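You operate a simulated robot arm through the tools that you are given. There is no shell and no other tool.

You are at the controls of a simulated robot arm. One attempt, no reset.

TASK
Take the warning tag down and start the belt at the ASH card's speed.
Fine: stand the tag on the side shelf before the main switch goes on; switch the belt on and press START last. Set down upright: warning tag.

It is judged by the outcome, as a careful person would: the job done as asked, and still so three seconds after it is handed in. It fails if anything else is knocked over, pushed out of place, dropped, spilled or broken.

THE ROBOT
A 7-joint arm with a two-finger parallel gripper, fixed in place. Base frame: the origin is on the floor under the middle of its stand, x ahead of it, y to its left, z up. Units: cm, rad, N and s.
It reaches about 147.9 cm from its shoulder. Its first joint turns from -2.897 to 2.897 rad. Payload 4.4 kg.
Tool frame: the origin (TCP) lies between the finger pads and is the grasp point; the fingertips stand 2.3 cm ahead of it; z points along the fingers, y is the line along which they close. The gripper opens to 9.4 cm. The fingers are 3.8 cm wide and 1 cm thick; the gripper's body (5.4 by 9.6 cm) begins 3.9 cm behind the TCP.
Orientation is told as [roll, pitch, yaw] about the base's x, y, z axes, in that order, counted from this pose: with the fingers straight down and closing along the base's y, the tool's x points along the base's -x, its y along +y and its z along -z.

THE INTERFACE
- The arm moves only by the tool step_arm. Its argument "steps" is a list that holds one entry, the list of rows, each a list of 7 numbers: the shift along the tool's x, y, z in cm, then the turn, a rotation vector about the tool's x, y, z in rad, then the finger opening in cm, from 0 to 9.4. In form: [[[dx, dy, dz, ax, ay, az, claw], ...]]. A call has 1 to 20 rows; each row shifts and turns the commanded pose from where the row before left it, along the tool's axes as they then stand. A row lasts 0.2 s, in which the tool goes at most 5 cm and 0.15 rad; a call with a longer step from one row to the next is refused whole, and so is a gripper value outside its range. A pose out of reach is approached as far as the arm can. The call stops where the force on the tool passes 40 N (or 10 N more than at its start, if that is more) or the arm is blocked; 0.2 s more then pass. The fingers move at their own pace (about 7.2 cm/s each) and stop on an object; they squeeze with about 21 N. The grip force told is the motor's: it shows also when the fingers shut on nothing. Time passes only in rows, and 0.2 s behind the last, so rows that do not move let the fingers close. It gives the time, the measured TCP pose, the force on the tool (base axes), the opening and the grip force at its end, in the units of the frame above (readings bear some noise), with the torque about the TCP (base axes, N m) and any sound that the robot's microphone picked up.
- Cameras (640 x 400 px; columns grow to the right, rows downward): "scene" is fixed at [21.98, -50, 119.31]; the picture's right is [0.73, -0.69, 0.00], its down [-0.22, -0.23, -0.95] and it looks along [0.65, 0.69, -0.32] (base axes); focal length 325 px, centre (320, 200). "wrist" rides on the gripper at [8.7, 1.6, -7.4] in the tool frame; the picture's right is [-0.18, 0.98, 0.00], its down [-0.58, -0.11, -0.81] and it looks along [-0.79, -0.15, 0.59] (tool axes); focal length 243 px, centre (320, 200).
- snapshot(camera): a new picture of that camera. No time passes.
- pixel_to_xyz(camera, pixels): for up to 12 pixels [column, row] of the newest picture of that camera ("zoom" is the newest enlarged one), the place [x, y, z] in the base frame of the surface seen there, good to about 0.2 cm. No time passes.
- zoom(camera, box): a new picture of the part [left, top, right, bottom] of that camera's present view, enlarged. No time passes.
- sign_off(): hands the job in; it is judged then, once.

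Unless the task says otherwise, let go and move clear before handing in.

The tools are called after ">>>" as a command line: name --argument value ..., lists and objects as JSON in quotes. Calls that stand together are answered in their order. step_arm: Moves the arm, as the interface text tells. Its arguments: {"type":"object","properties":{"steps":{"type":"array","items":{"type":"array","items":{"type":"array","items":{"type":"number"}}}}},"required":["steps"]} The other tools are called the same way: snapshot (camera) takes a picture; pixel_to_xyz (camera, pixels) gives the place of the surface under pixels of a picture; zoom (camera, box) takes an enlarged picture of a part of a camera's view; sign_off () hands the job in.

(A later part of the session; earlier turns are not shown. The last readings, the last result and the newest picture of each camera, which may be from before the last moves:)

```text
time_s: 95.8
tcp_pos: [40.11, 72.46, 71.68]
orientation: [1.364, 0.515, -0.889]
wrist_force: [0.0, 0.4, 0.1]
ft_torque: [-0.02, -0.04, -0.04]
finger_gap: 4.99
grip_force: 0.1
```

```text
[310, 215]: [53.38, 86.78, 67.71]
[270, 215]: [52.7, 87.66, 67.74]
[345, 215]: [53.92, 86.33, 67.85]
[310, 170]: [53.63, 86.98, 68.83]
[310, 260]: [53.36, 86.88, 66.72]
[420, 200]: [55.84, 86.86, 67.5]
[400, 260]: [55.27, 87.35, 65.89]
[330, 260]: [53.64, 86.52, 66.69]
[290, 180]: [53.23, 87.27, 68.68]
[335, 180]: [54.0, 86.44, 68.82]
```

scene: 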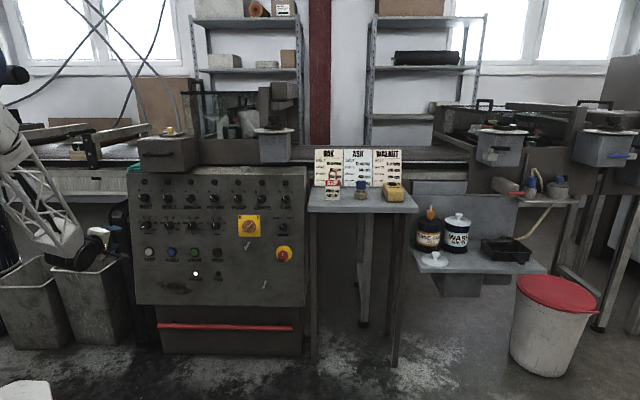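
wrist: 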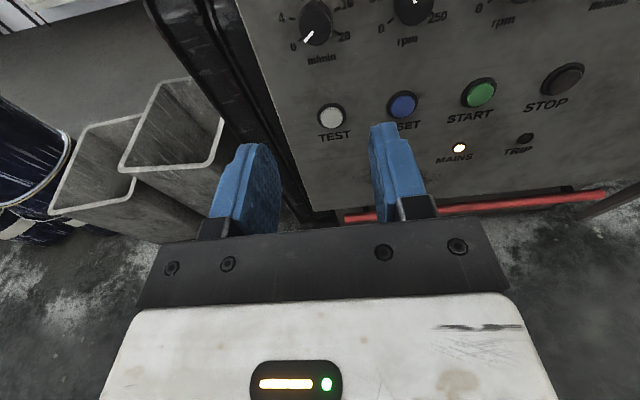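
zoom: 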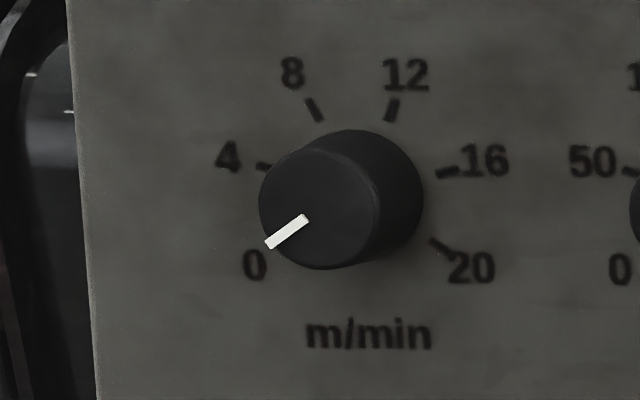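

The dial's face centre is at s≈-23.5, z≈67.9, about 3 cm across and standing 2.1 cm off the panel. I'll line up with its axis and advance halfway.

>>> step_arm --steps '[[[0.446, -0.488, 1, 0, 0, 0, 5], [0, 0, 3, 0, 0, 0, 5], [0, 0, 3, 0, 0, 0, 5], [0, 0, 3, 0, 0, 0, 5], [0, 0, 2, 0, 0, 0, 5], [0, 0, 0, 0, 0, 0, 5]]]'

>>> snapshot --camera "wrist"

```text
time_s: 97.2
tcp_pos: [47.91, 81.43, 69.45]
orientation: [1.364, 0.516, -0.889]
wrist_force: [-0.9, 0.0, 0.4]
ft_torque: [0.02, -0.01, 0.01]
finger_gap: 4.99
grip_force: 0.0
```

```text
taken
```

wrist: 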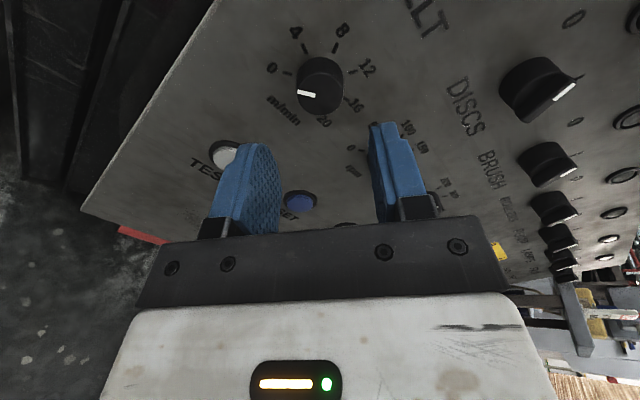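

>>> zoom --camera "wrist" --box '[256, 30, 384, 110]'

>>> pixel_to_xyz --camera "zoom" --pixels '[[300, 300], [300, 250], [250, 300], [350, 300], [300, 350], [330, 200], [200, 230], [430, 280], [400, 380], [260, 390]]'

```text
5.00 times, centred on (320, 70) of wrist
```

zoom: 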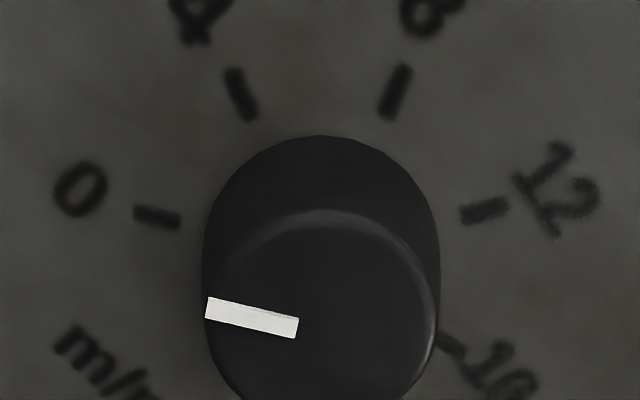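

```text
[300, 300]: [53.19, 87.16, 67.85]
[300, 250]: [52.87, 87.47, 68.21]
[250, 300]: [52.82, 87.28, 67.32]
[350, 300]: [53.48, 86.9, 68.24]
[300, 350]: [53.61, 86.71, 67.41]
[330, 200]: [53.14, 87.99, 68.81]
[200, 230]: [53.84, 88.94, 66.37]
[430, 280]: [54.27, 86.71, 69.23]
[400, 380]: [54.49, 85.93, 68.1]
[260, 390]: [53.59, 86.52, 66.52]
```

The dial's centre measures s≈-23.6, z≈67.9, so I'm aligned within 0.1 cm. I'll advance 6.9 cm so the tips end about 0.7 cm off the panel.

>>> step_arm --steps '[[[-0.1, -0.05, 1.9, 0, 0, 0, 5], [0, 0, 2, 0, 0, 0, 5], [0, 0, 1.5, 0, 0, 0, 5], [0, 0, 1.0, 0, 0, 0, 5], [0, 0, 0.5, 0, 0, 0, 5], [0, 0, 0, 0, 0, 0, 5]]]'

>>> snapshot --camera "wrist"

>>> zoom --camera "wrist" --box '[220, 80, 412, 200]'

```text
time_s: 98.6
tcp_pos: [52.77, 86.07, 67.94]
orientation: [1.362, 0.516, -0.891]
wrist_force: [0.1, 0.5, 0.2]
ft_torque: [0.0, -0.01, -0.01]
finger_gap: 5.0
grip_force: 0.1
```

```text
taken
```

wrist: 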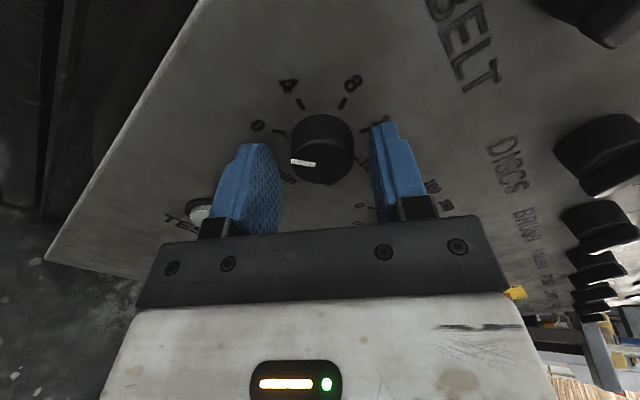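

```text
3.33 times, centred on (316, 140) of wrist
```

zoom: 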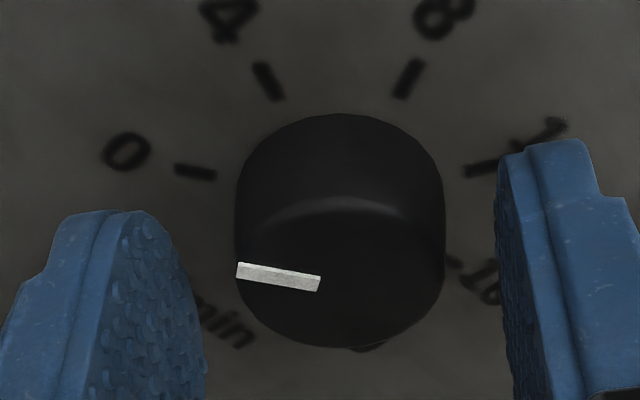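

The dial is between the pads with the tips clear of the panel. I'll close on it.

>>> step_arm --steps '[[[0, 0, 0, 0, 0, 0, 4.2], [0, 0, 0, 0, 0, 0, 3.6], [0, 0, 0, 0, 0, 0, 3.2], [0, 0, 0, 0, 0, 0, 2.9], [0, 0, 0, 0, 0, 0, 2.6], [0, 0, 0, 0, 0, 0, 2.6]]]'

>>> snapshot --camera "wrist"

```text
time_s: 100.0
tcp_pos: [52.73, 86.06, 68.08]
orientation: [1.363, 0.517, -0.891]
wrist_force: [8.5, -6.4, 13.3]
ft_torque: [0.12, -0.22, -0.38]
finger_gap: 3.21
grip_force: 45.3
```

```text
taken
```

wrist: 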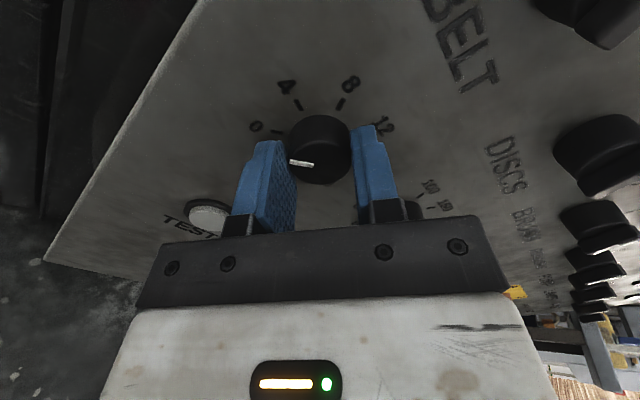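

The dial is gripped (3.21 cm) with about 17 N of sideways load along +y. I'll shift a little to relieve it, then start turning clockwise.

>>> step_arm --steps '[[[0, 0.1, 0, 0, 0, 0, 2.6], [0, 0, 0, 0, 0, 0, 2.6]]]'

```text
time_s: 100.6
tcp_pos: [52.65, 86.13, 68.04]
orientation: [1.365, 0.516, -0.886]
wrist_force: [18.2, 17.1, -2.8]
ft_torque: [-0.07, 0.05, -0.19]
finger_gap: 3.2
grip_force: 45.5
```

>>> step_arm --steps '[[[0, 0, 0.03, 0, 0, 0.1, 2.6], [0, 0, 0, 0, 0, 0.1, 2.6], [0, 0, 0, 0, 0, 0.1, 2.6], [0, 0, 0, 0, 0, 0.1, 2.6], [0, 0, 0, 0, 0, 0, 2.6]]]'

>>> snapshot --camera "wrist"

```text
time_s: 101.8
tcp_pos: [52.7, 86.0, 67.99]
orientation: [1.274, 0.905, -1.02]
wrist_force: [11.1, 25.1, -5.9]
ft_torque: [-0.09, 0.11, 0.15]
finger_gap: 3.21
grip_force: 44.6
```

```text
taken
```

wrist: 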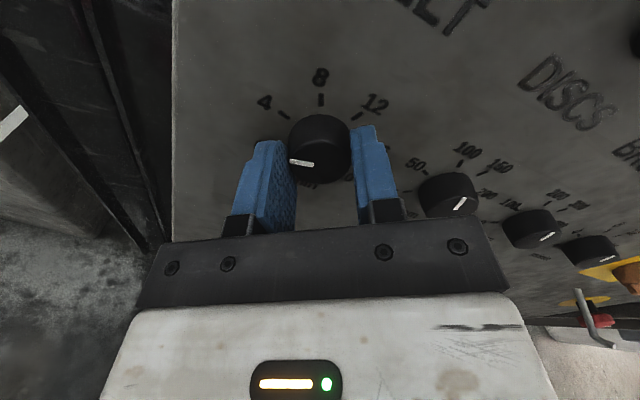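

The dial is turning with the fingers: the pointer is fixed relative to the pads while the labels have rotated. I'll continue in batches.

>>> step_arm --steps '[[[0, 0, 0.02, 0, 0, 0.1, 2.6], [0, 0, 0, 0, 0, 0.1, 2.6], [0, 0, 0, 0, 0, 0.1, 2.6], [0, 0, 0, 0, 0, 0.1, 2.6], [0, 0, 0, 0, 0, 0.1, 2.6], [0, 0, 0, 0, 0, 0, 2.6]]]'

```text
time_s: 103.0
tcp_pos: [52.79, 86.02, 67.94]
orientation: [0.696, 1.331, -1.645]
wrist_force: [-11.3, -13.7, 9.4]
ft_torque: [0.03, -0.05, 0.03]
finger_gap: 3.19
grip_force: 45.1
stopped in row 6: the force on the tool passed its limit at 42 N (the readings are from after the stop); the commanded pose is now the measured one
```

The force guard tripped at 42 N (a stiff axial load), but the pose is now reset and the load is down to about 20 N. I'll look at the dial, then continue.

>>> step_arm --steps '[[[0, 0, 0, 0, 0, 0.1, 2.8], [0, 0, 0, 0, 0, 0.1, 2.8], [0, 0, 0, 0, 0, 0.1, 2.8], [0, 0, 0, 0, 0, 0.1, 2.8], [0, 0, 0, 0, 0, 0, 2.8]]]'

>>> snapshot --camera "wrist"

```text
time_s: 104.2
tcp_pos: [52.77, 85.88, 68.09]
orientation: [-0.929, 1.266, 2.975]
wrist_force: [-9.1, -14.5, 10.8]
ft_torque: [0.27, -0.32, -0.08]
finger_gap: 3.18
grip_force: 44.9
stopped in row 5: the force on the tool passed its limit at 40 N (the readings are from after the stop); the commanded pose is now the measured one
```

```text
taken
```

wrist: 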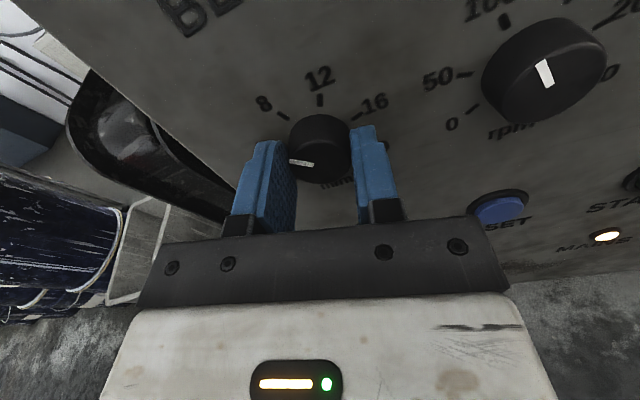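

The dial follows (the pointer is still fixed relative to the pads). Turned about 74° so far; continuing.

>>> step_arm --steps '[[[0, 0, 0, 0, 0, 0.1, 3.05], [0, 0, 0, 0, 0, 0.1, 3.05], [0, 0, 0, 0, 0, 0.1, 3.05], [0, 0, 0, 0, 0, 0.1, 3.05], [0, 0, 0, 0, 0, 0, 3.05]]]'

```text
time_s: 105.4
tcp_pos: [52.81, 86.03, 68.03]
orientation: [-1.278, 0.901, 2.589]
wrist_force: [-3.4, -18.1, 15.8]
ft_torque: [0.05, -0.1, -0.12]
finger_gap: 3.19
grip_force: 45.0
```

>>> step_arm --steps '[[[0, 0, 0, 0, 0, 0.1, 3.05], [0, 0, 0, 0, 0, 0.1, 3.05], [0, 0, 0, 0, 0, 0.1, 3.05], [0, 0, 0, 0, 0, 0.1, 3.05], [0, 0, 0, 0, 0, 0.1, 3.05], [0, 0, 0, 0, 0, 0, 3.05]]]'

>>> snapshot --camera "wrist"

>>> zoom --camera "scene" --box '[113, 205, 177, 245]'

```text
time_s: 106.8
tcp_pos: [52.76, 86.02, 68.1]
orientation: [-1.372, 0.415, 2.437]
wrist_force: [1.0, -24.2, 16.3]
ft_torque: [0.26, -0.4, -0.53]
finger_gap: 3.2
grip_force: 45.1
```

```text
taken
```

wrist: 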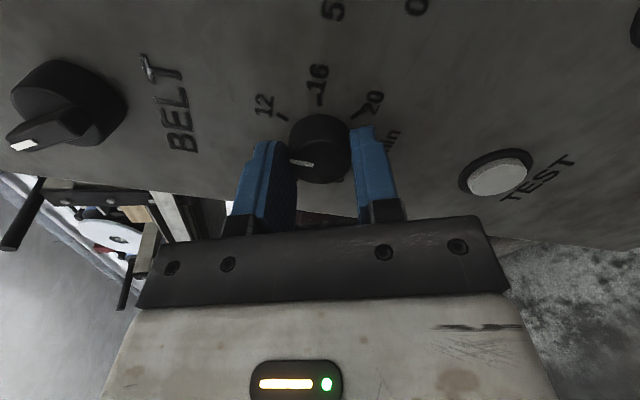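

```text
10.00 times, centred on (145, 225) of scene
```

zoom: 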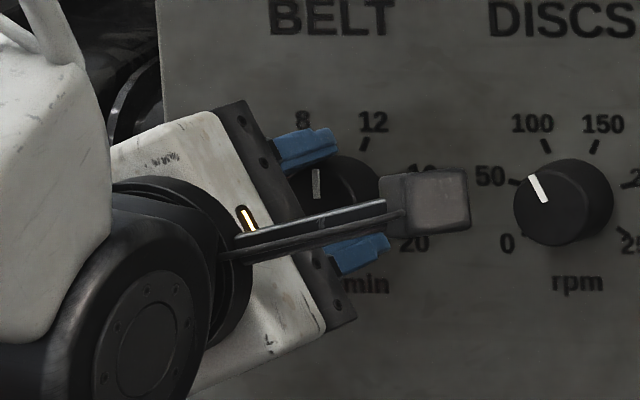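

The pointer is now almost straight up (about 10). About 30° more is needed to reach 12.

>>> step_arm --steps '[[[0, 0, 0, 0, 0, 0.1, 3.05], [0, 0, 0, 0, 0, 0.1, 3.05], [0, 0, 0, 0, 0, 0.1, 3.05], [0, 0, 0, 0, 0, 0.1, 3.05], [0, 0, 0, 0, 0, 0.1, 3.05], [0, 0, 0, 0, 0, 0, 3.05]]]'

>>> snapshot --camera "wrist"

>>> zoom --camera "scene" --box '[129, 212, 161, 232]'

```text
time_s: 107.2
tcp_pos: [52.63, 86.04, 68.12]
orientation: [-1.379, 0.351, 2.423]
wrist_force: [-8.0, -16.6, 10.3]
ft_torque: [0.3, -0.28, -0.09]
finger_gap: 3.21
grip_force: 45.1
stopped in row 1: the force on the tool passed its limit at 42 N (the readings are from after the stop); the commanded pose is now the measured one
```

```text
taken
```

wrist: 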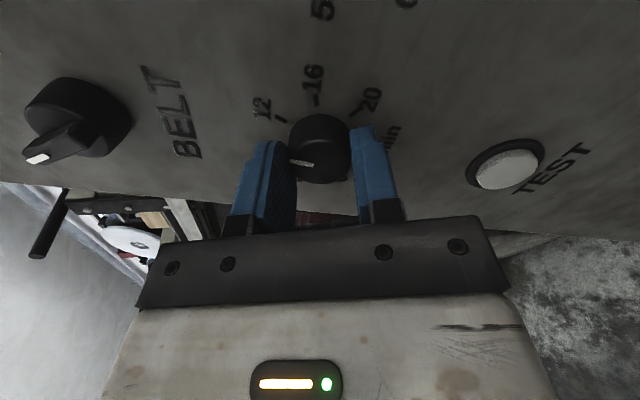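

```text
16.00 times, centred on (145, 222) of scene
```

zoom: 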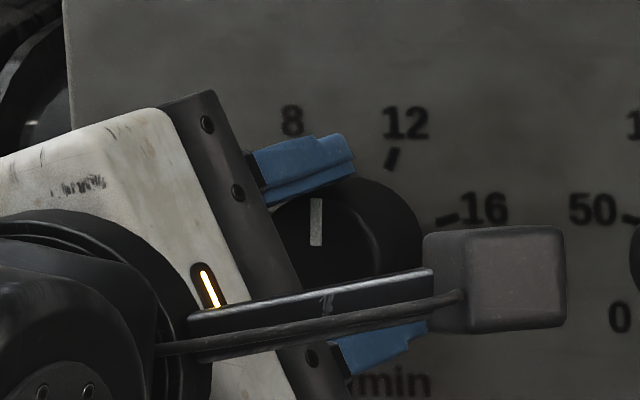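

>>> step_arm --steps '[[[0, 0, 0, 0, 0, 0.08, 3.05], [0, 0, 0, 0, 0, 0.08, 3.05], [0, 0, 0, 0, 0, 0.08, 3.05], [0, 0, 0, 0, 0, 0, 3.05]]]'

```text
time_s: 108.2
tcp_pos: [52.73, 85.97, 67.96]
orientation: [-1.389, 0.116, 2.376]
wrist_force: [17.1, 14.9, -10.0]
ft_torque: [-0.09, 0.22, 0.44]
finger_gap: 3.18
grip_force: 45.0
```

>>> step_arm --steps '[[[0, 0, 0, 0, 0, 0.08, 3.05], [0, 0, 0, 0, 0, 0.08, 3.05], [0, 0, 0, 0, 0, 0.06, 3.05], [0, 0, 0, 0, 0, 0, 3.05]]]'

>>> zoom --camera "scene" --box '[129, 212, 161, 232]'

>>> snapshot --camera "wrist"

```text
time_s: 109.2
tcp_pos: [52.84, 85.9, 68.03]
orientation: [-1.389, -0.102, 2.336]
wrist_force: [-3.7, -24.2, 12.5]
ft_torque: [0.1, -0.17, -0.24]
finger_gap: 3.19
grip_force: 45.1
```

```text
16.00 times, centred on (145, 222) of scene
```

zoom: 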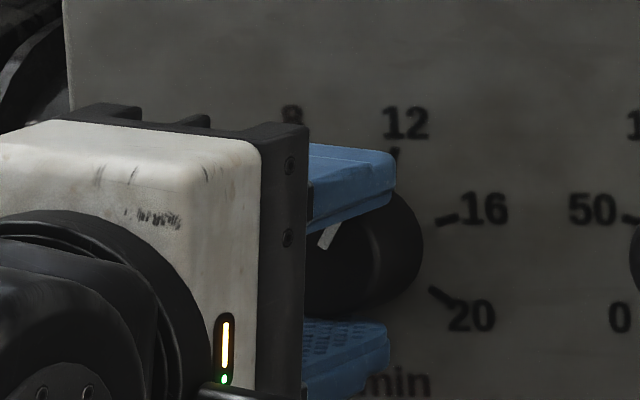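

```text
taken
```

wrist: 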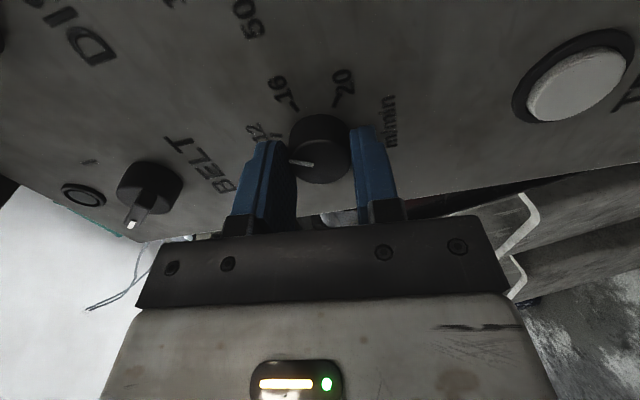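

The turn totals about 156°, so the pointer should be at 12. I'll release, back off, and verify.

>>> step_arm --steps '[[[0, 0, 0, 0, 0, 0, 3.6], [0, 0, 0, 0, 0, 0, 5], [0, 0, 0, 0, 0, 0, 5], [0, 0, -1, 0, 0, 0, 5], [0, 0, -2, 0, 0, 0, 5], [0, 0, -3, 0, 0, 0, 5], [0, 0, -3, 0, 0, 0, 5], [0, 0, -4, 0, 0, 0, 5], [0, 0, -4, 0, 0, 0, 5], [0, 0, 0, 0, 0, 0, 5]]]'

>>> zoom --camera "scene" --box '[129, 212, 161, 232]'

>>> snapshot --camera "wrist"

```text
time_s: 111.4
tcp_pos: [40.95, 74.13, 71.04]
orientation: [-1.389, -0.099, 2.338]
wrist_force: [0.1, -0.2, -0.9]
ft_torque: [0.02, 0.01, -0.02]
finger_gap: 5.01
grip_force: 0.2
```

```text
16.00 times, centred on (145, 222) of scene
```

zoom: 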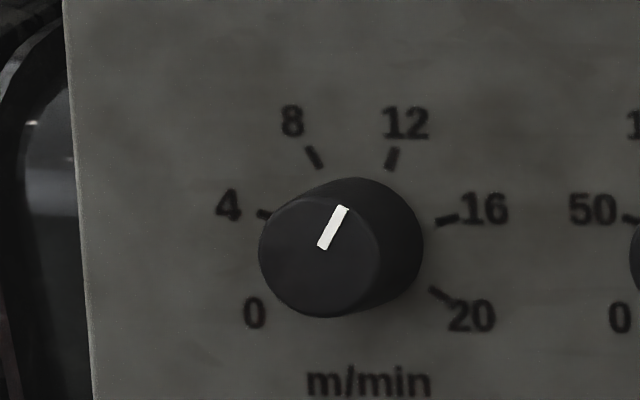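

```text
taken
```

wrist: 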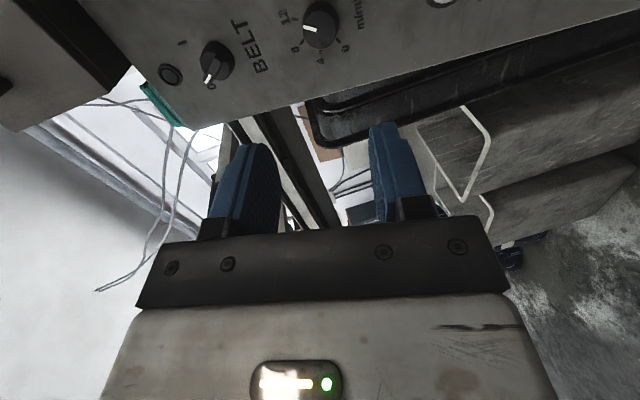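

The pointer is close to 12. I'll enlarge further to compare the pointer's angle with the 12 tick.

>>> zoom --camera "scene" --box '[141, 216, 157, 226]'

>>> pixel_to_xyz --camera "zoom" --pixels '[[200, 247], [100, 350], [150, 300], [325, 40], [340, 10], [60, 60], [80, 90]]'

```text
16.00 times, centred on (149, 221) of scene
```

zoom: 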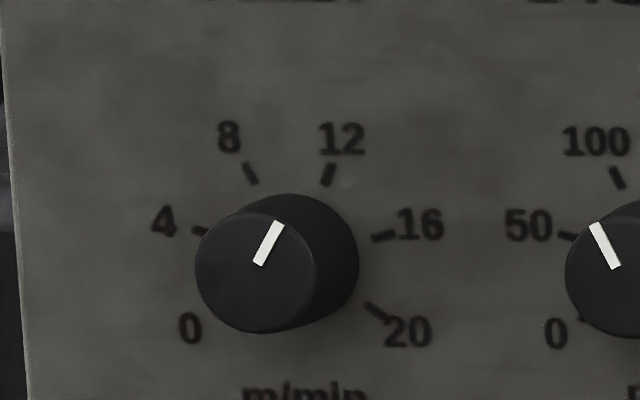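

```text
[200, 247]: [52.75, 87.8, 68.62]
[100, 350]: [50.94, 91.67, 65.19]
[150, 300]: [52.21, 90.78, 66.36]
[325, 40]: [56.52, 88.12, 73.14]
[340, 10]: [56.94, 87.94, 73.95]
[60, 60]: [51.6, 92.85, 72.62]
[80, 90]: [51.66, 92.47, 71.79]
```

>>> zoom --camera "wrist" --box '[270, 0, 366, 60]'

```text
6.67 times, centred on (318, 30) of wrist
```

zoom: 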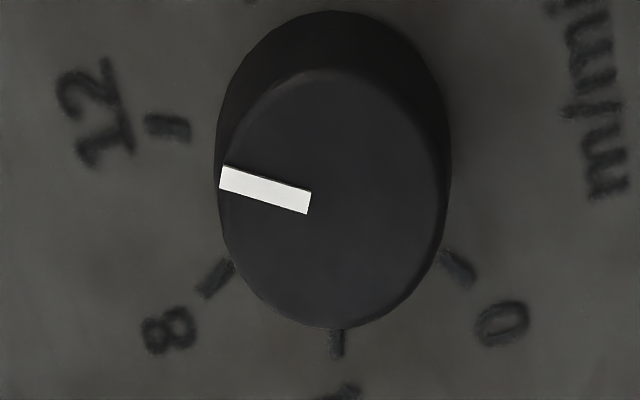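

From both views the pointer sits at about +30–31°, while the 12 tick is at about +25° (scale ±125°), so it reads roughly 12.5. I'll go back in, grip, and turn it back about 6°.

>>> step_arm --steps '[[[0, 0, 4, 0, 0, 0, 5], [0, 0, 4, 0, 0, 0, 5], [0, 0, 3, 0, 0, 0, 5], [0, 0, 2.5, 0, 0, 0, 5], [0, 0, 2, 0, 0, 0, 5], [0, 0, 1, 0, 0, 0, 5], [0, 0, 0.4, 0, 0, 0, 5], [0, 0, 0, 0, 0, 0, 5]]]'

>>> snapshot --camera "wrist"

```text
time_s: 113.2
tcp_pos: [52.83, 86.18, 67.98]
orientation: [-1.385, -0.098, 2.337]
wrist_force: [-0.1, -0.2, 0.3]
ft_torque: [-0.04, -0.03, -0.02]
finger_gap: 5.0
grip_force: 0.0
```

```text
taken
```

wrist: 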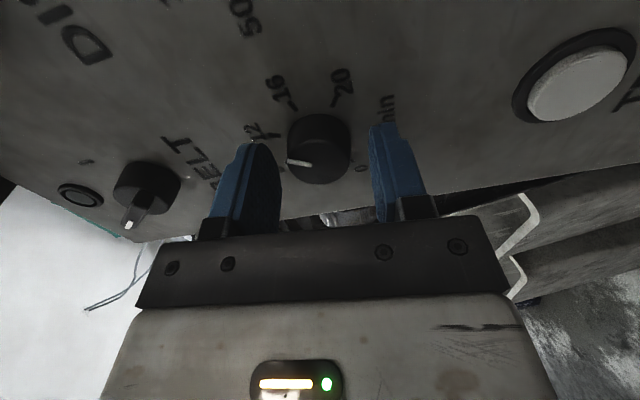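

>>> step_arm --steps '[[[0, 0, 0, 0, 0, 0, 4], [0, 0, 0, 0, 0, 0, 3.5], [0, 0, 0, 0, 0, 0, 3.2], [0, 0, 0, 0, 0, 0, 3.1], [0, 0, 0, 0, 0, 0, 3.1]]]'

>>> zoom --camera "wrist" --box '[256, 90, 384, 170]'

```text
time_s: 114.4
tcp_pos: [52.78, 86.23, 67.97]
orientation: [-1.39, -0.099, 2.337]
wrist_force: [2.1, -0.8, 4.2]
ft_torque: [0.07, -0.1, -0.07]
finger_gap: 3.22
grip_force: 46.0
```

```text
5.00 times, centred on (320, 130) of wrist
```

zoom: 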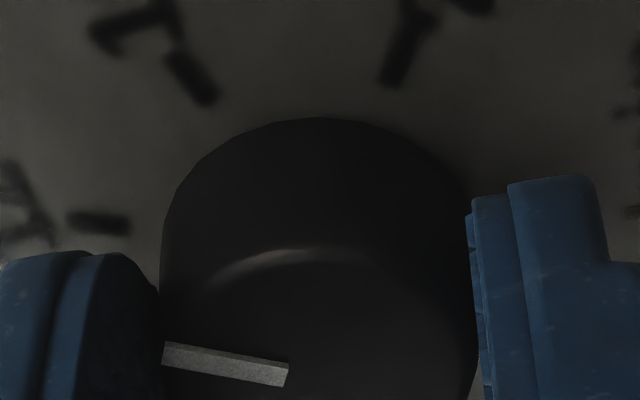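

Evenly gripped with little load. Turning back 0.105 rad.

>>> step_arm --steps '[[[0, 0, 0, 0, 0, -0.035, 3.1], [0, 0, 0, 0, 0, -0.035, 3.1], [0, 0, 0, 0, 0, -0.035, 3.1], [0, 0, 0, 0, 0, 0, 3.1]]]'

```text
time_s: 115.4
tcp_pos: [52.78, 86.12, 67.88]
orientation: [-1.389, 0.003, 2.356]
wrist_force: [-0.6, 0.3, 3.9]
ft_torque: [0.09, -0.1, -0.03]
finger_gap: 3.27
grip_force: 2.2
```

>>> step_arm --steps '[[[0, 0, 0, 0, 0, 0, 3.6], [0, 0, 0, 0, 0, 0, 5], [0, 0, 0, 0, 0, 0, 5], [0, 0, -1, 0, 0, 0, 5], [0, 0, -2, 0, 0, 0, 5], [0, 0, -3, 0, 0, 0, 5], [0, 0, -3, 0, 0, 0, 5], [0, 0, -4, 0, 0, 0, 5], [0, 0, -4, 0, 0, 0, 5], [0, 0, 0, 0, 0, 0, 5]]]'

>>> zoom --camera "wrist" --box '[270, 0, 366, 60]'

>>> zoom --camera "scene" --box '[129, 212, 161, 232]'

```text
time_s: 117.6
tcp_pos: [40.82, 73.99, 71.05]
orientation: [-1.388, 0.001, 2.355]
wrist_force: [1.4, 0.0, 0.1]
ft_torque: [0.02, 0.01, 0.03]
finger_gap: 5.0
grip_force: 0.1
```

```text
6.67 times, centred on (318, 30) of wrist
```

zoom: 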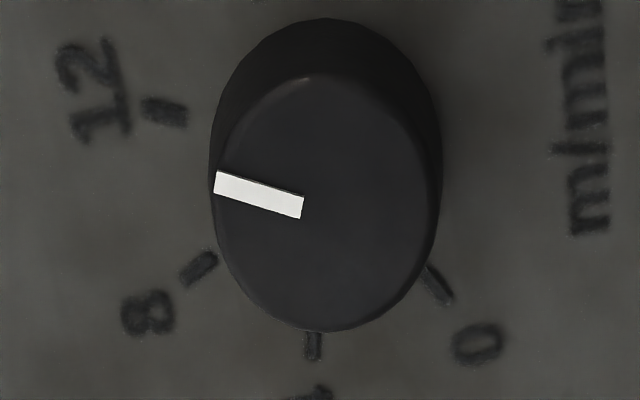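

```text
16.00 times, centred on (145, 222) of scene
```

zoom: 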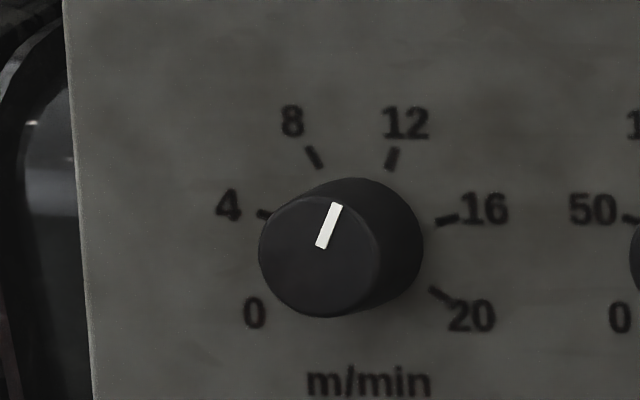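

The pointer is now parallel to the 12 tick (about 24–25° in both views), so the dial reads 12. Next is the BELT switch, which I'll measure now.

>>> zoom --camera "scene" --box '[127, 188, 159, 208]'

>>> pixel_to_xyz --camera "zoom" --pixels '[[290, 175], [310, 200], [330, 225], [270, 150], [345, 250], [300, 225], [350, 180], [420, 150], [200, 200], [330, 260], [380, 200], [265, 190]]'

```text
16.00 times, centred on (143, 198) of scene
```

zoom: 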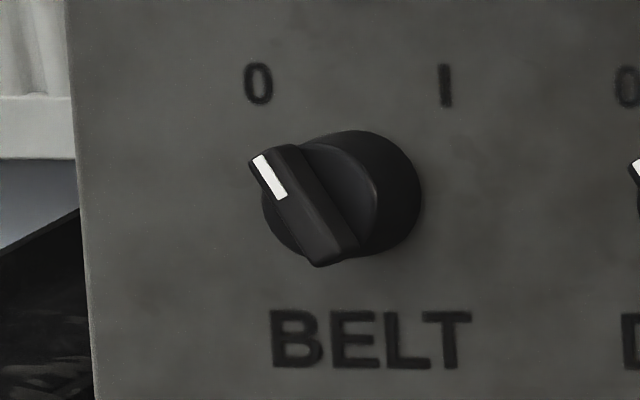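

```text
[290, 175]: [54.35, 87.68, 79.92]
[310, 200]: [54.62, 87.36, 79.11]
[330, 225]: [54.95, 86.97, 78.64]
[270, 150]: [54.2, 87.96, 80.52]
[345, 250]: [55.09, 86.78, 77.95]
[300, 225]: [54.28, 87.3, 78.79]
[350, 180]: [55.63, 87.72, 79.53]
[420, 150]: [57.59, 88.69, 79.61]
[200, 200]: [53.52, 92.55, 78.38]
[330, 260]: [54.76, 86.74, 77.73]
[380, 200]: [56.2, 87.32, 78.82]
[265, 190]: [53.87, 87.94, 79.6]
```

The BELT switch's bar is centred near s≈-23.2, z≈79.1, pointing about -30° (at 0), its top 2.9 cm off the panel. I'll move up level with it at a safe distance and roll to -30°.

>>> step_arm --steps '[[[0.07, -3.78, -0.72, 0, 0, 0, 4], [0.07, -3.78, -0.72, 0, 0, 0, 4], [0.07, -3.78, -0.72, 0, 0, 0, 4], [0, 0, 0, 0, 0, -0.1496, 4], [0, 0, 0, 0, 0, -0.1496, 4], [0, 0, 0, 0, 0, -0.1496, 4], [0, 0, 0, 0, 0, -0.1496, 4], [0, 0, 0, 0, 0, -0.1496, 4], [0, 0, 0, 0, 0, -0.1496, 4], [0, 0, 0, 0, 0, -0.1496, 4], [0, 0, 0, 0, 0, -0.1496, 4], [0, 0, 0, 0, 0, -0.1496, 4], [0, 0, 0, 0, 0, -0.1496, 4], [0, 0, 0, 0, 0, -0.1496, 4], [0, 0, 0, 0, 0, -0.1496, 4], [0, 0, 0, 0, 0, -0.1496, 4], [0, 0, 0, 0, 0, -0.1496, 4], [0, 0, 0, 0, 0, 0, 4]]]'

>>> snapshot --camera "wrist"

```text
time_s: 121.4
tcp_pos: [41.02, 73.87, 82.75]
orientation: [1.22, 1.018, -1.085]
wrist_force: [-0.6, 0.2, -0.2]
ft_torque: [-0.01, 0.01, 0.02]
finger_gap: 3.99
grip_force: 0.1
```

```text
taken
```

wrist: 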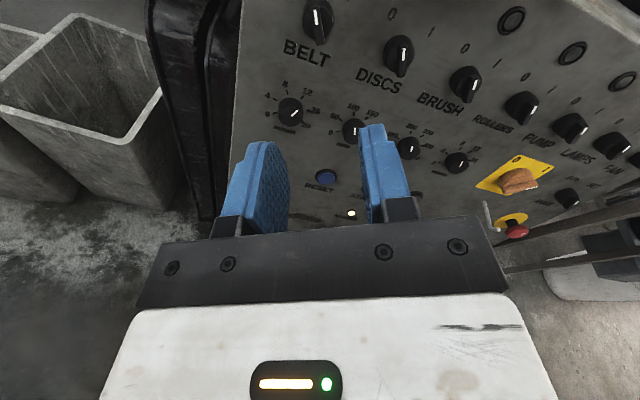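

Aligned with roll -30°. Advancing 9 cm and measuring the switch with the wrist camera.

>>> step_arm --steps '[[[0, 0, 2, 0, 0, 0, 3.6], [0, 0, 3, 0, 0, 0, 3.6], [0, 0, 2.5, 0, 0, 0, 3.6], [0, 0, 1.5, 0, 0, 0, 3.6], [0, 0, 0, 0, 0, 0, 3.6]]]'

>>> zoom --camera "wrist" --box '[240, 0, 400, 100]'

>>> pixel_to_xyz --camera "zoom" --pixels '[[300, 250], [300, 280], [310, 310], [320, 340], [290, 220], [250, 280], [370, 280], [420, 200]]'

```text
time_s: 122.6
tcp_pos: [47.29, 80.22, 81.15]
orientation: [1.223, 1.017, -1.087]
wrist_force: [0.0, 0.4, -0.6]
ft_torque: [0.0, 0.01, 0.0]
finger_gap: 3.61
grip_force: 0.1
```

```text
4.00 times, centred on (320, 50) of wrist
```

zoom: 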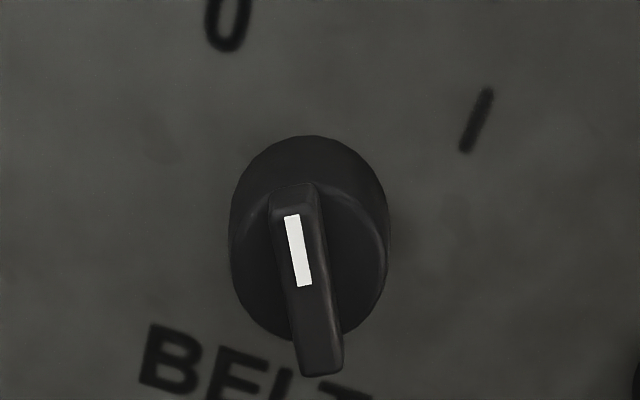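

```text
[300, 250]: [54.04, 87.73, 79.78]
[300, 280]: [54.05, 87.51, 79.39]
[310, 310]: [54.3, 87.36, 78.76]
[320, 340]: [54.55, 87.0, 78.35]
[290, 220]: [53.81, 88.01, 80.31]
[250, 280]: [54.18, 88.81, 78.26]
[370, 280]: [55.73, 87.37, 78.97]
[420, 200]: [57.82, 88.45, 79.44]
```

The bar's axis is about s≈-23.5, z≈79.2. I'll shift slightly and advance 7.7 cm, then check.

>>> step_arm --steps '[[[0, -0.2, 1.7, 0, 0, 0, 3.6], [0, 0, 2, 0, 0, 0, 3.6], [0, 0, 2, 0, 0, 0, 3.6], [0, 0, 1.2, 0, 0, 0, 3.6], [0, 0, 0.8, 0, 0, 0, 3.6], [0, 0, 0, 0, 0, 0, 3.6]]]'

>>> zoom --camera "wrist" --box '[220, 75, 412, 195]'

>>> pixel_to_xyz --camera "zoom" --pixels '[[310, 200], [320, 230], [330, 260], [340, 300], [270, 220], [390, 220]]'

```text
time_s: 124.0
tcp_pos: [52.37, 85.72, 79.54]
orientation: [1.222, 1.018, -1.088]
wrist_force: [-0.3, 0.1, -0.2]
ft_torque: [0.02, -0.04, 0.01]
finger_gap: 3.6
grip_force: 0.0
```

```text
3.33 times, centred on (316, 135) of wrist
```

zoom: 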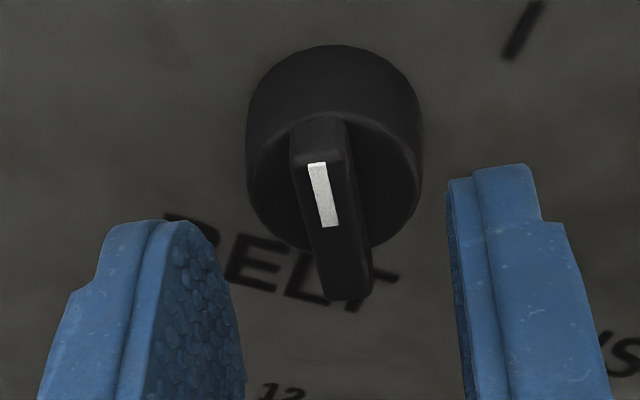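

```text
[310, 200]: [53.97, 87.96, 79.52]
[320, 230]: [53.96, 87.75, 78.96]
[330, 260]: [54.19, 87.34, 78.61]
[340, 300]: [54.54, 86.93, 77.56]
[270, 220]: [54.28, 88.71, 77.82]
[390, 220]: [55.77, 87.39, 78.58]
```

The bar is centred between the pads. I'll advance 1 cm and close to a loose 1.5 cm wrench grip, watching forces.

>>> step_arm --steps '[[[0, 0, 0.6, 0, 0, 0, 3.6], [0, 0, 0.45, 0, 0, 0, 3.6], [0, 0, 0, 0, 0, 0, 2.6], [0, 0, 0, 0, 0, 0, 1.9], [0, 0, 0, 0, 0, 0, 1.5], [0, 0, 0, 0, 0, 0, 1.5]]]'

>>> zoom --camera "wrist" --box '[240, 75, 400, 175]'

```text
time_s: 125.4
tcp_pos: [53.13, 86.36, 79.18]
orientation: [1.223, 1.017, -1.088]
wrist_force: [-0.4, 0.2, -0.2]
ft_torque: [-0.01, -0.01, -0.04]
finger_gap: 1.52
grip_force: 0.0
```

```text
4.00 times, centred on (320, 125) of wrist
```

zoom: 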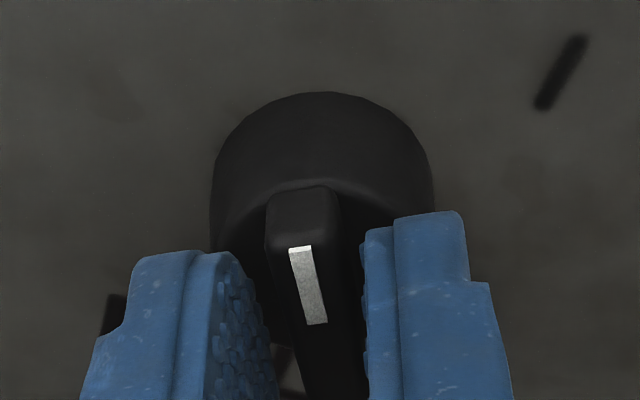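

Loose straddle with no contact. I'll close a bit more to 1.2 and begin turning clockwise.

>>> step_arm --steps '[[[0, 0, 0, 0, 0, 0, 1.25], [0, 0, 0, 0, 0, 0, 1.25], [0, 0, 0, 0, 0, 0.1, 1.25], [0, 0, 0, 0, 0, 0.1, 1.25], [0, 0, 0, 0, 0, 0.1, 1.25], [0, 0, 0, 0, 0, 0.1, 1.25], [0, 0, 0, 0, 0, 0, 1.25]]]'

>>> snapshot --camera "wrist"

```text
time_s: 127.0
tcp_pos: [53.2, 86.39, 79.27]
orientation: [0.599, 1.35, -1.744]
wrist_force: [-0.2, 1.1, -0.4]
ft_torque: [-0.03, -0.01, 0.02]
finger_gap: 1.29
grip_force: 0.2
```

```text
taken
```

wrist: 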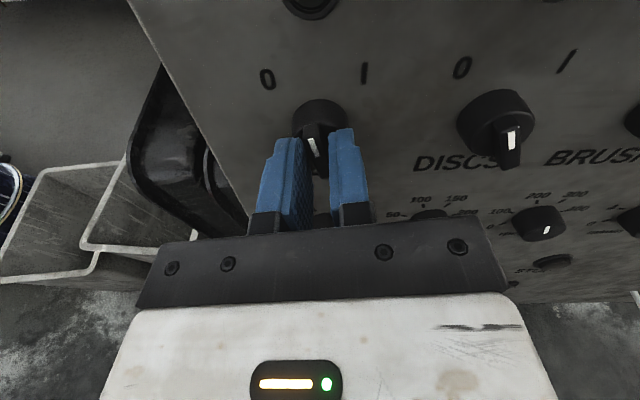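

>>> step_arm --steps '[[[0, 0, 0, 0, 0, 0.1, 1.25], [0, 0, 0, 0, 0, 0.1, 1.25], [0, 0, 0, 0, 0, 0.1, 1.25], [0, 0, 0, 0, 0, 0.1, 1.25], [0, 0, 0, 0, 0, 0.1, 1.25], [0, 0, 0, 0, 0, 0.1, 1.25], [0, 0, 0, 0, 0, 0, 1.25]]]'

>>> zoom --camera "scene" --box '[120, 165, 320, 290]'

>>> snapshot --camera "wrist"

```text
time_s: 128.6
tcp_pos: [53.21, 86.31, 79.24]
orientation: [-1.189, 1.064, 2.694]
wrist_force: [0.4, 0.6, 0.9]
ft_torque: [0.0, -0.02, -0.01]
finger_gap: 1.27
grip_force: 0.2
```

```text
3.20 times, centred on (220, 228) of scene
```

zoom: 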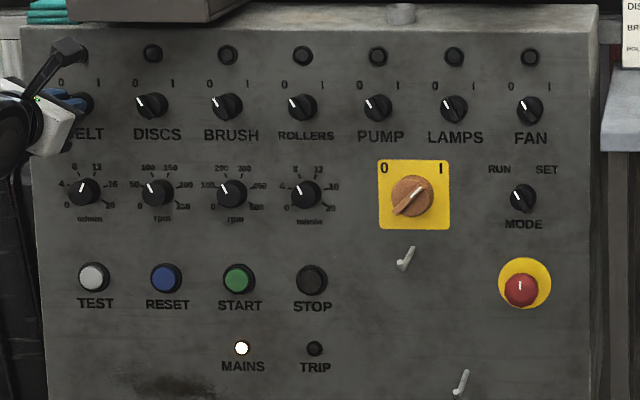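

```text
taken
```

wrist: 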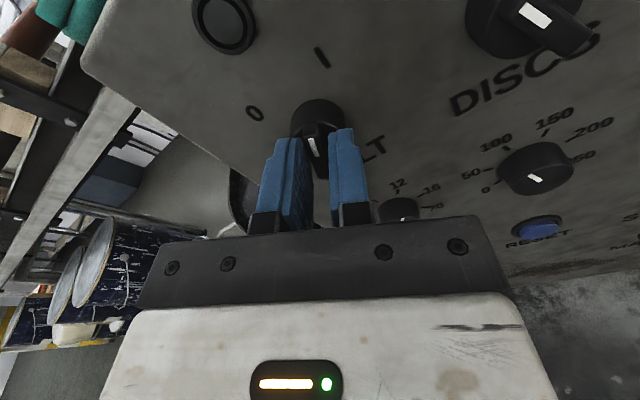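

The bar is nearly at I. I'll turn a bit further until it meets its stop.

>>> step_arm --steps '[[[0, 0, 0, 0, 0, 0.07, 1.25], [0, 0, 0, 0, 0, 0.07, 1.25], [0, 0, 0, 0, 0, 0.05, 1.25], [0, 0, 0, 0, 0, 0, 1.25]]]'

>>> zoom --camera "wrist" --box '[220, 50, 412, 170]'

```text
time_s: 129.6
tcp_pos: [53.17, 86.4, 79.36]
orientation: [-1.282, 0.887, 2.581]
wrist_force: [-0.8, 1.1, 0.9]
ft_torque: [0.0, -0.03, 0.04]
finger_gap: 1.36
grip_force: 1.6
```

```text
3.33 times, centred on (316, 110) of wrist
```

zoom: 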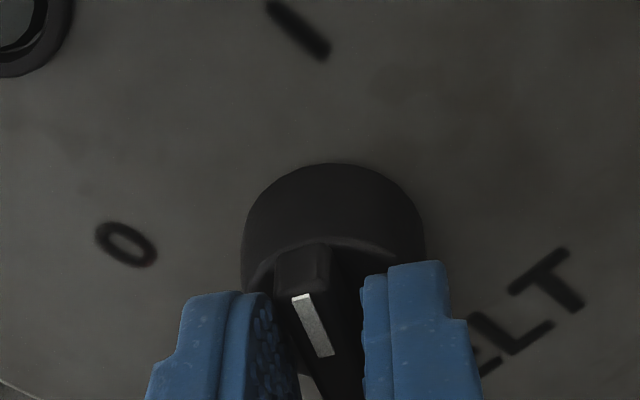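

The fingers are being spread (1.36), so the switch is at its stop. Easing back, opening and retreating.

>>> step_arm --steps '[[[0, 0, 0, 0, 0, -0.08, 1.8], [0, 0, 0, 0, 0, 0, 3.2], [0, 0, 0, 0, 0, 0, 3.2], [0, 0, -0.8, 0, 0, 0, 3.2], [0, 0, -1.5, 0, 0, 0, 3.2], [0, 0, -3, 0, 0, 0, 3.2], [0, 0, -3, 0, 0, 0, 3.2], [0, 0, -4, 0, 0, 0, 3.2], [0, 0, -4, 0, 0, 0, 3.2], [0, 0, -2, 0, 0, 0, 3.2], [0, 0, 0, 0, 0, 0, 3.2]]]'

>>> zoom --camera "scene" --box '[120, 165, 320, 290]'

>>> snapshot --camera "wrist"

```text
time_s: 132.0
tcp_pos: [40.44, 73.68, 82.46]
orientation: [-1.249, 0.964, 2.621]
wrist_force: [-0.1, -1.0, 1.0]
ft_torque: [-0.01, 0.01, -0.01]
finger_gap: 3.2
grip_force: 0.1
```

```text
3.20 times, centred on (220, 228) of scene
```

zoom: 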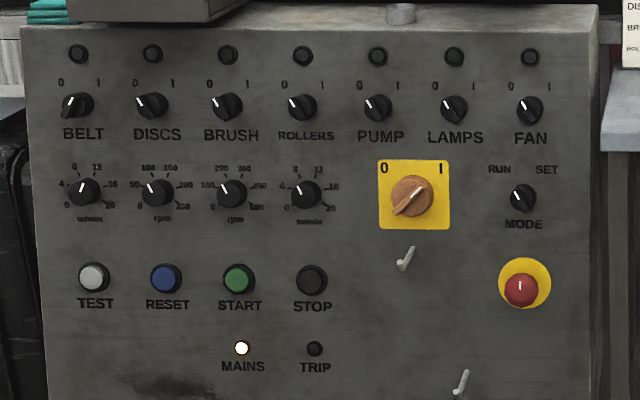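

```text
taken
```

wrist: 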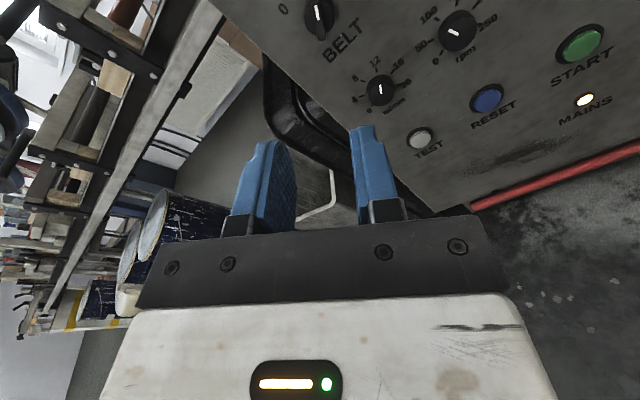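

Both BELT controls are visible; I'll check them closely before pressing START.

>>> zoom --camera "scene" --box '[127, 195, 167, 220]'

>>> zoom --camera "scene" --box '[178, 240, 210, 260]'

>>> pixel_to_xyz --camera "zoom" --pixels '[[310, 240], [290, 220], [340, 240], [310, 210], [310, 270], [200, 240], [420, 300], [385, 245]]'

```text
16.00 times, centred on (147, 208) of scene
```

zoom: 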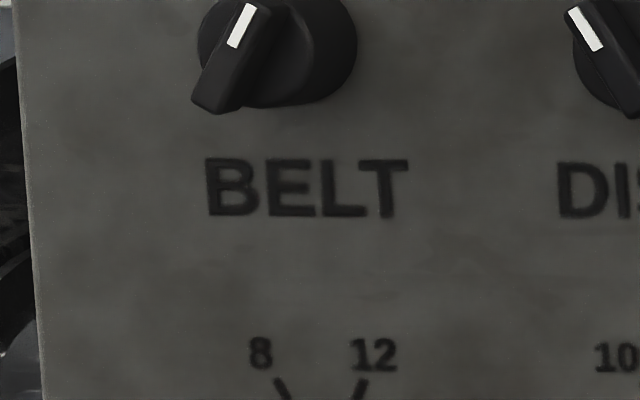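

```text
16.00 times, centred on (194, 250) of scene
```

zoom: 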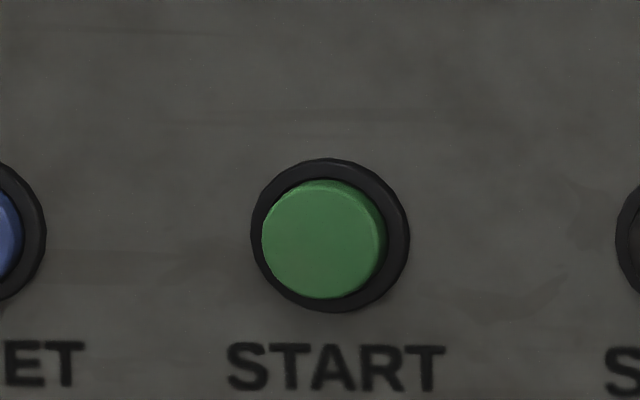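

```text
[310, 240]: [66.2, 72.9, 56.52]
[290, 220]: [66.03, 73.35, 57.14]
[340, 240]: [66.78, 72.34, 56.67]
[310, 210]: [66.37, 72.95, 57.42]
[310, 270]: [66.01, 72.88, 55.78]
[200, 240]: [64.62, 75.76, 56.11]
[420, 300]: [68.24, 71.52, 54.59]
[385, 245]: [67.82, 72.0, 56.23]
```

BELT is on I, the dial is at 12, MAINS is lit and TRIP is dark. START's face centre is at about (66.4,72.7,56.55). I'll close the fingers, roll to 90°, yaw 14° (to stay inside the wrist's range) and move in front of START, 16 cm away.

>>> step_arm --steps '[[[0, 0, 0, 0, 0, 0.1411, 2], [0, 0, 0, 0, 0, 0.1411, 1], [0, 0, 0, 0, 0, 0.1411, 0], [0, 0, 0, 0, 0, 0.1411, 0], [0, 0, 0, 0, 0, 0.1411, 0], [0, 0, 0, 0, 0, 0.1411, 0], [0, 0, 0, 0, 0, 0.1411, 0], [0, 0, 0, 0, 0.1202, 0.0219, 0], [0, 0, 0, 0, 0.1202, 0.0219, 0], [2.79, 3.076, 1.169, 0, 0, 0, 0], [2.79, 3.076, 1.169, 0, 0, 0, 0], [2.79, 3.076, 1.169, 0, 0, 0, 0], [2.79, 3.076, 1.169, 0, 0, 0, 0], [2.79, 3.076, 1.169, 0, 0, 0, 0], [2.79, 3.076, 1.169, 0, 0, 0, 0], [2.79, 3.076, 1.169, 0, 0, 0, 0], [0, 0, 0, 0, 0, 0, 0]]]'

>>> snapshot --camera "wrist"

>>> snapshot --camera "scene"

```text
time_s: 135.6
tcp_pos: [54.22, 59.22, 60.3]
orientation: [-1.389, 0.003, 2.109]
wrist_force: [-0.3, 0.3, 0.0]
ft_torque: [-0.01, 0.02, 0.01]
finger_gap: 0.0
grip_force: 21.1
```

```text
taken
```

wrist: 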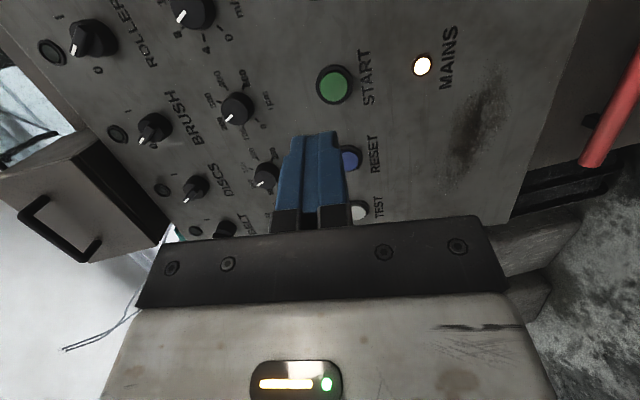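

```text
taken
```

scene: 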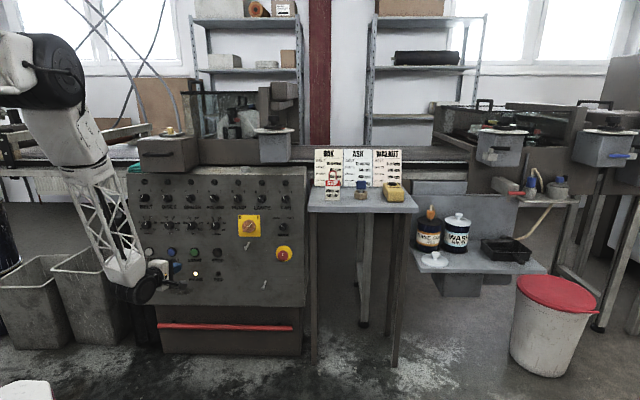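

In position with no warnings. START appears at wrist pixel (333,85); I'll measure it from here too.

>>> pixel_to_xyz --camera "wrist" --pixels '[[333, 85], [325, 85], [341, 85], [333, 76], [333, 94], [350, 85], [333, 102], [305, 135], [320, 133], [335, 133]]'

>>> zoom --camera "wrist" --box '[240, 50, 400, 150]'

```text
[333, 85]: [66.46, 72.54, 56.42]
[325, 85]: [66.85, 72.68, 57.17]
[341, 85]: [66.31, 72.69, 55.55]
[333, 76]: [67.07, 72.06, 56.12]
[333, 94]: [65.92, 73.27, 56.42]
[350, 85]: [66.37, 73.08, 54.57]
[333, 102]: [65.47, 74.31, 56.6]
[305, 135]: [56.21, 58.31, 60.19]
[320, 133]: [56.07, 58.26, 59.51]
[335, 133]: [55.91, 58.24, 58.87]
```

```text
4.00 times, centred on (320, 100) of wrist
```

zoom: 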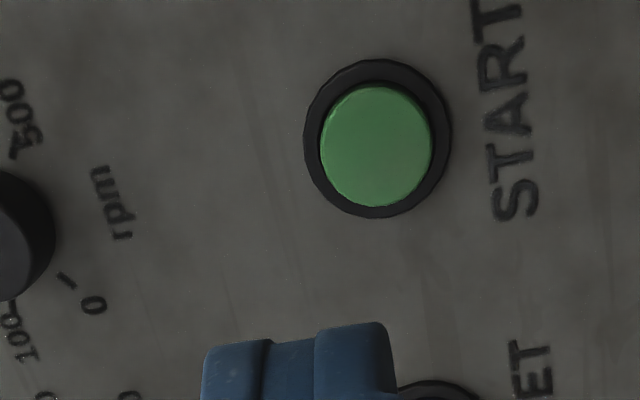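

START's centre is confirmed at about (66.4,72.65,56.4). I'll correct the offsets and advance 13 cm along the panel's normal, stopping about 3 cm short.

>>> step_arm --steps '[[[-0.16, 0.58, -0.04, 0, 0, 0, 0], [-0.783, 0.01, 3.155, 0, 0, 0, 0], [-0.783, 0.01, 3.155, 0, 0, 0, 0], [-0.783, 0.01, 3.155, 0, 0, 0, 0], [-0.783, 0.01, 3.155, 0, 0, 0, 0], [0, 0, 0, 0, 0, 0, 0]]]'

>>> snapshot --camera "wrist"

>>> zoom --camera "scene" --box '[146, 225, 242, 285]'

```text
time_s: 137.0
tcp_pos: [63.04, 67.97, 57.2]
orientation: [-1.389, 0.002, 2.11]
wrist_force: [0.1, -0.2, 0.4]
ft_torque: [-0.03, 0.02, 0.01]
finger_gap: 0.01
grip_force: 20.8
```

```text
taken
```

wrist: 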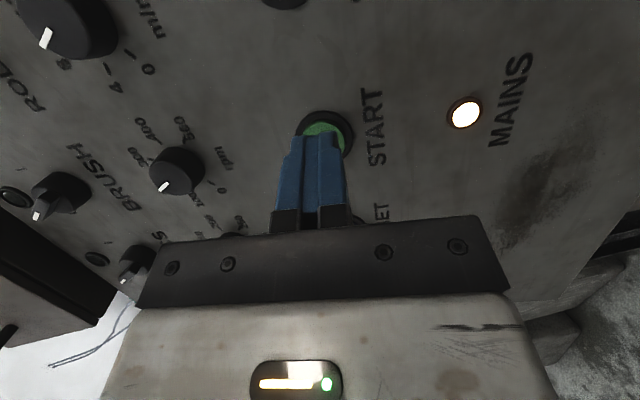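

```text
6.67 times, centred on (194, 255) of scene
```

zoom: 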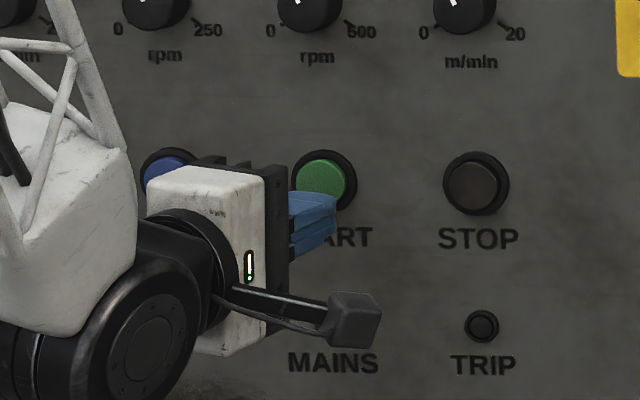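

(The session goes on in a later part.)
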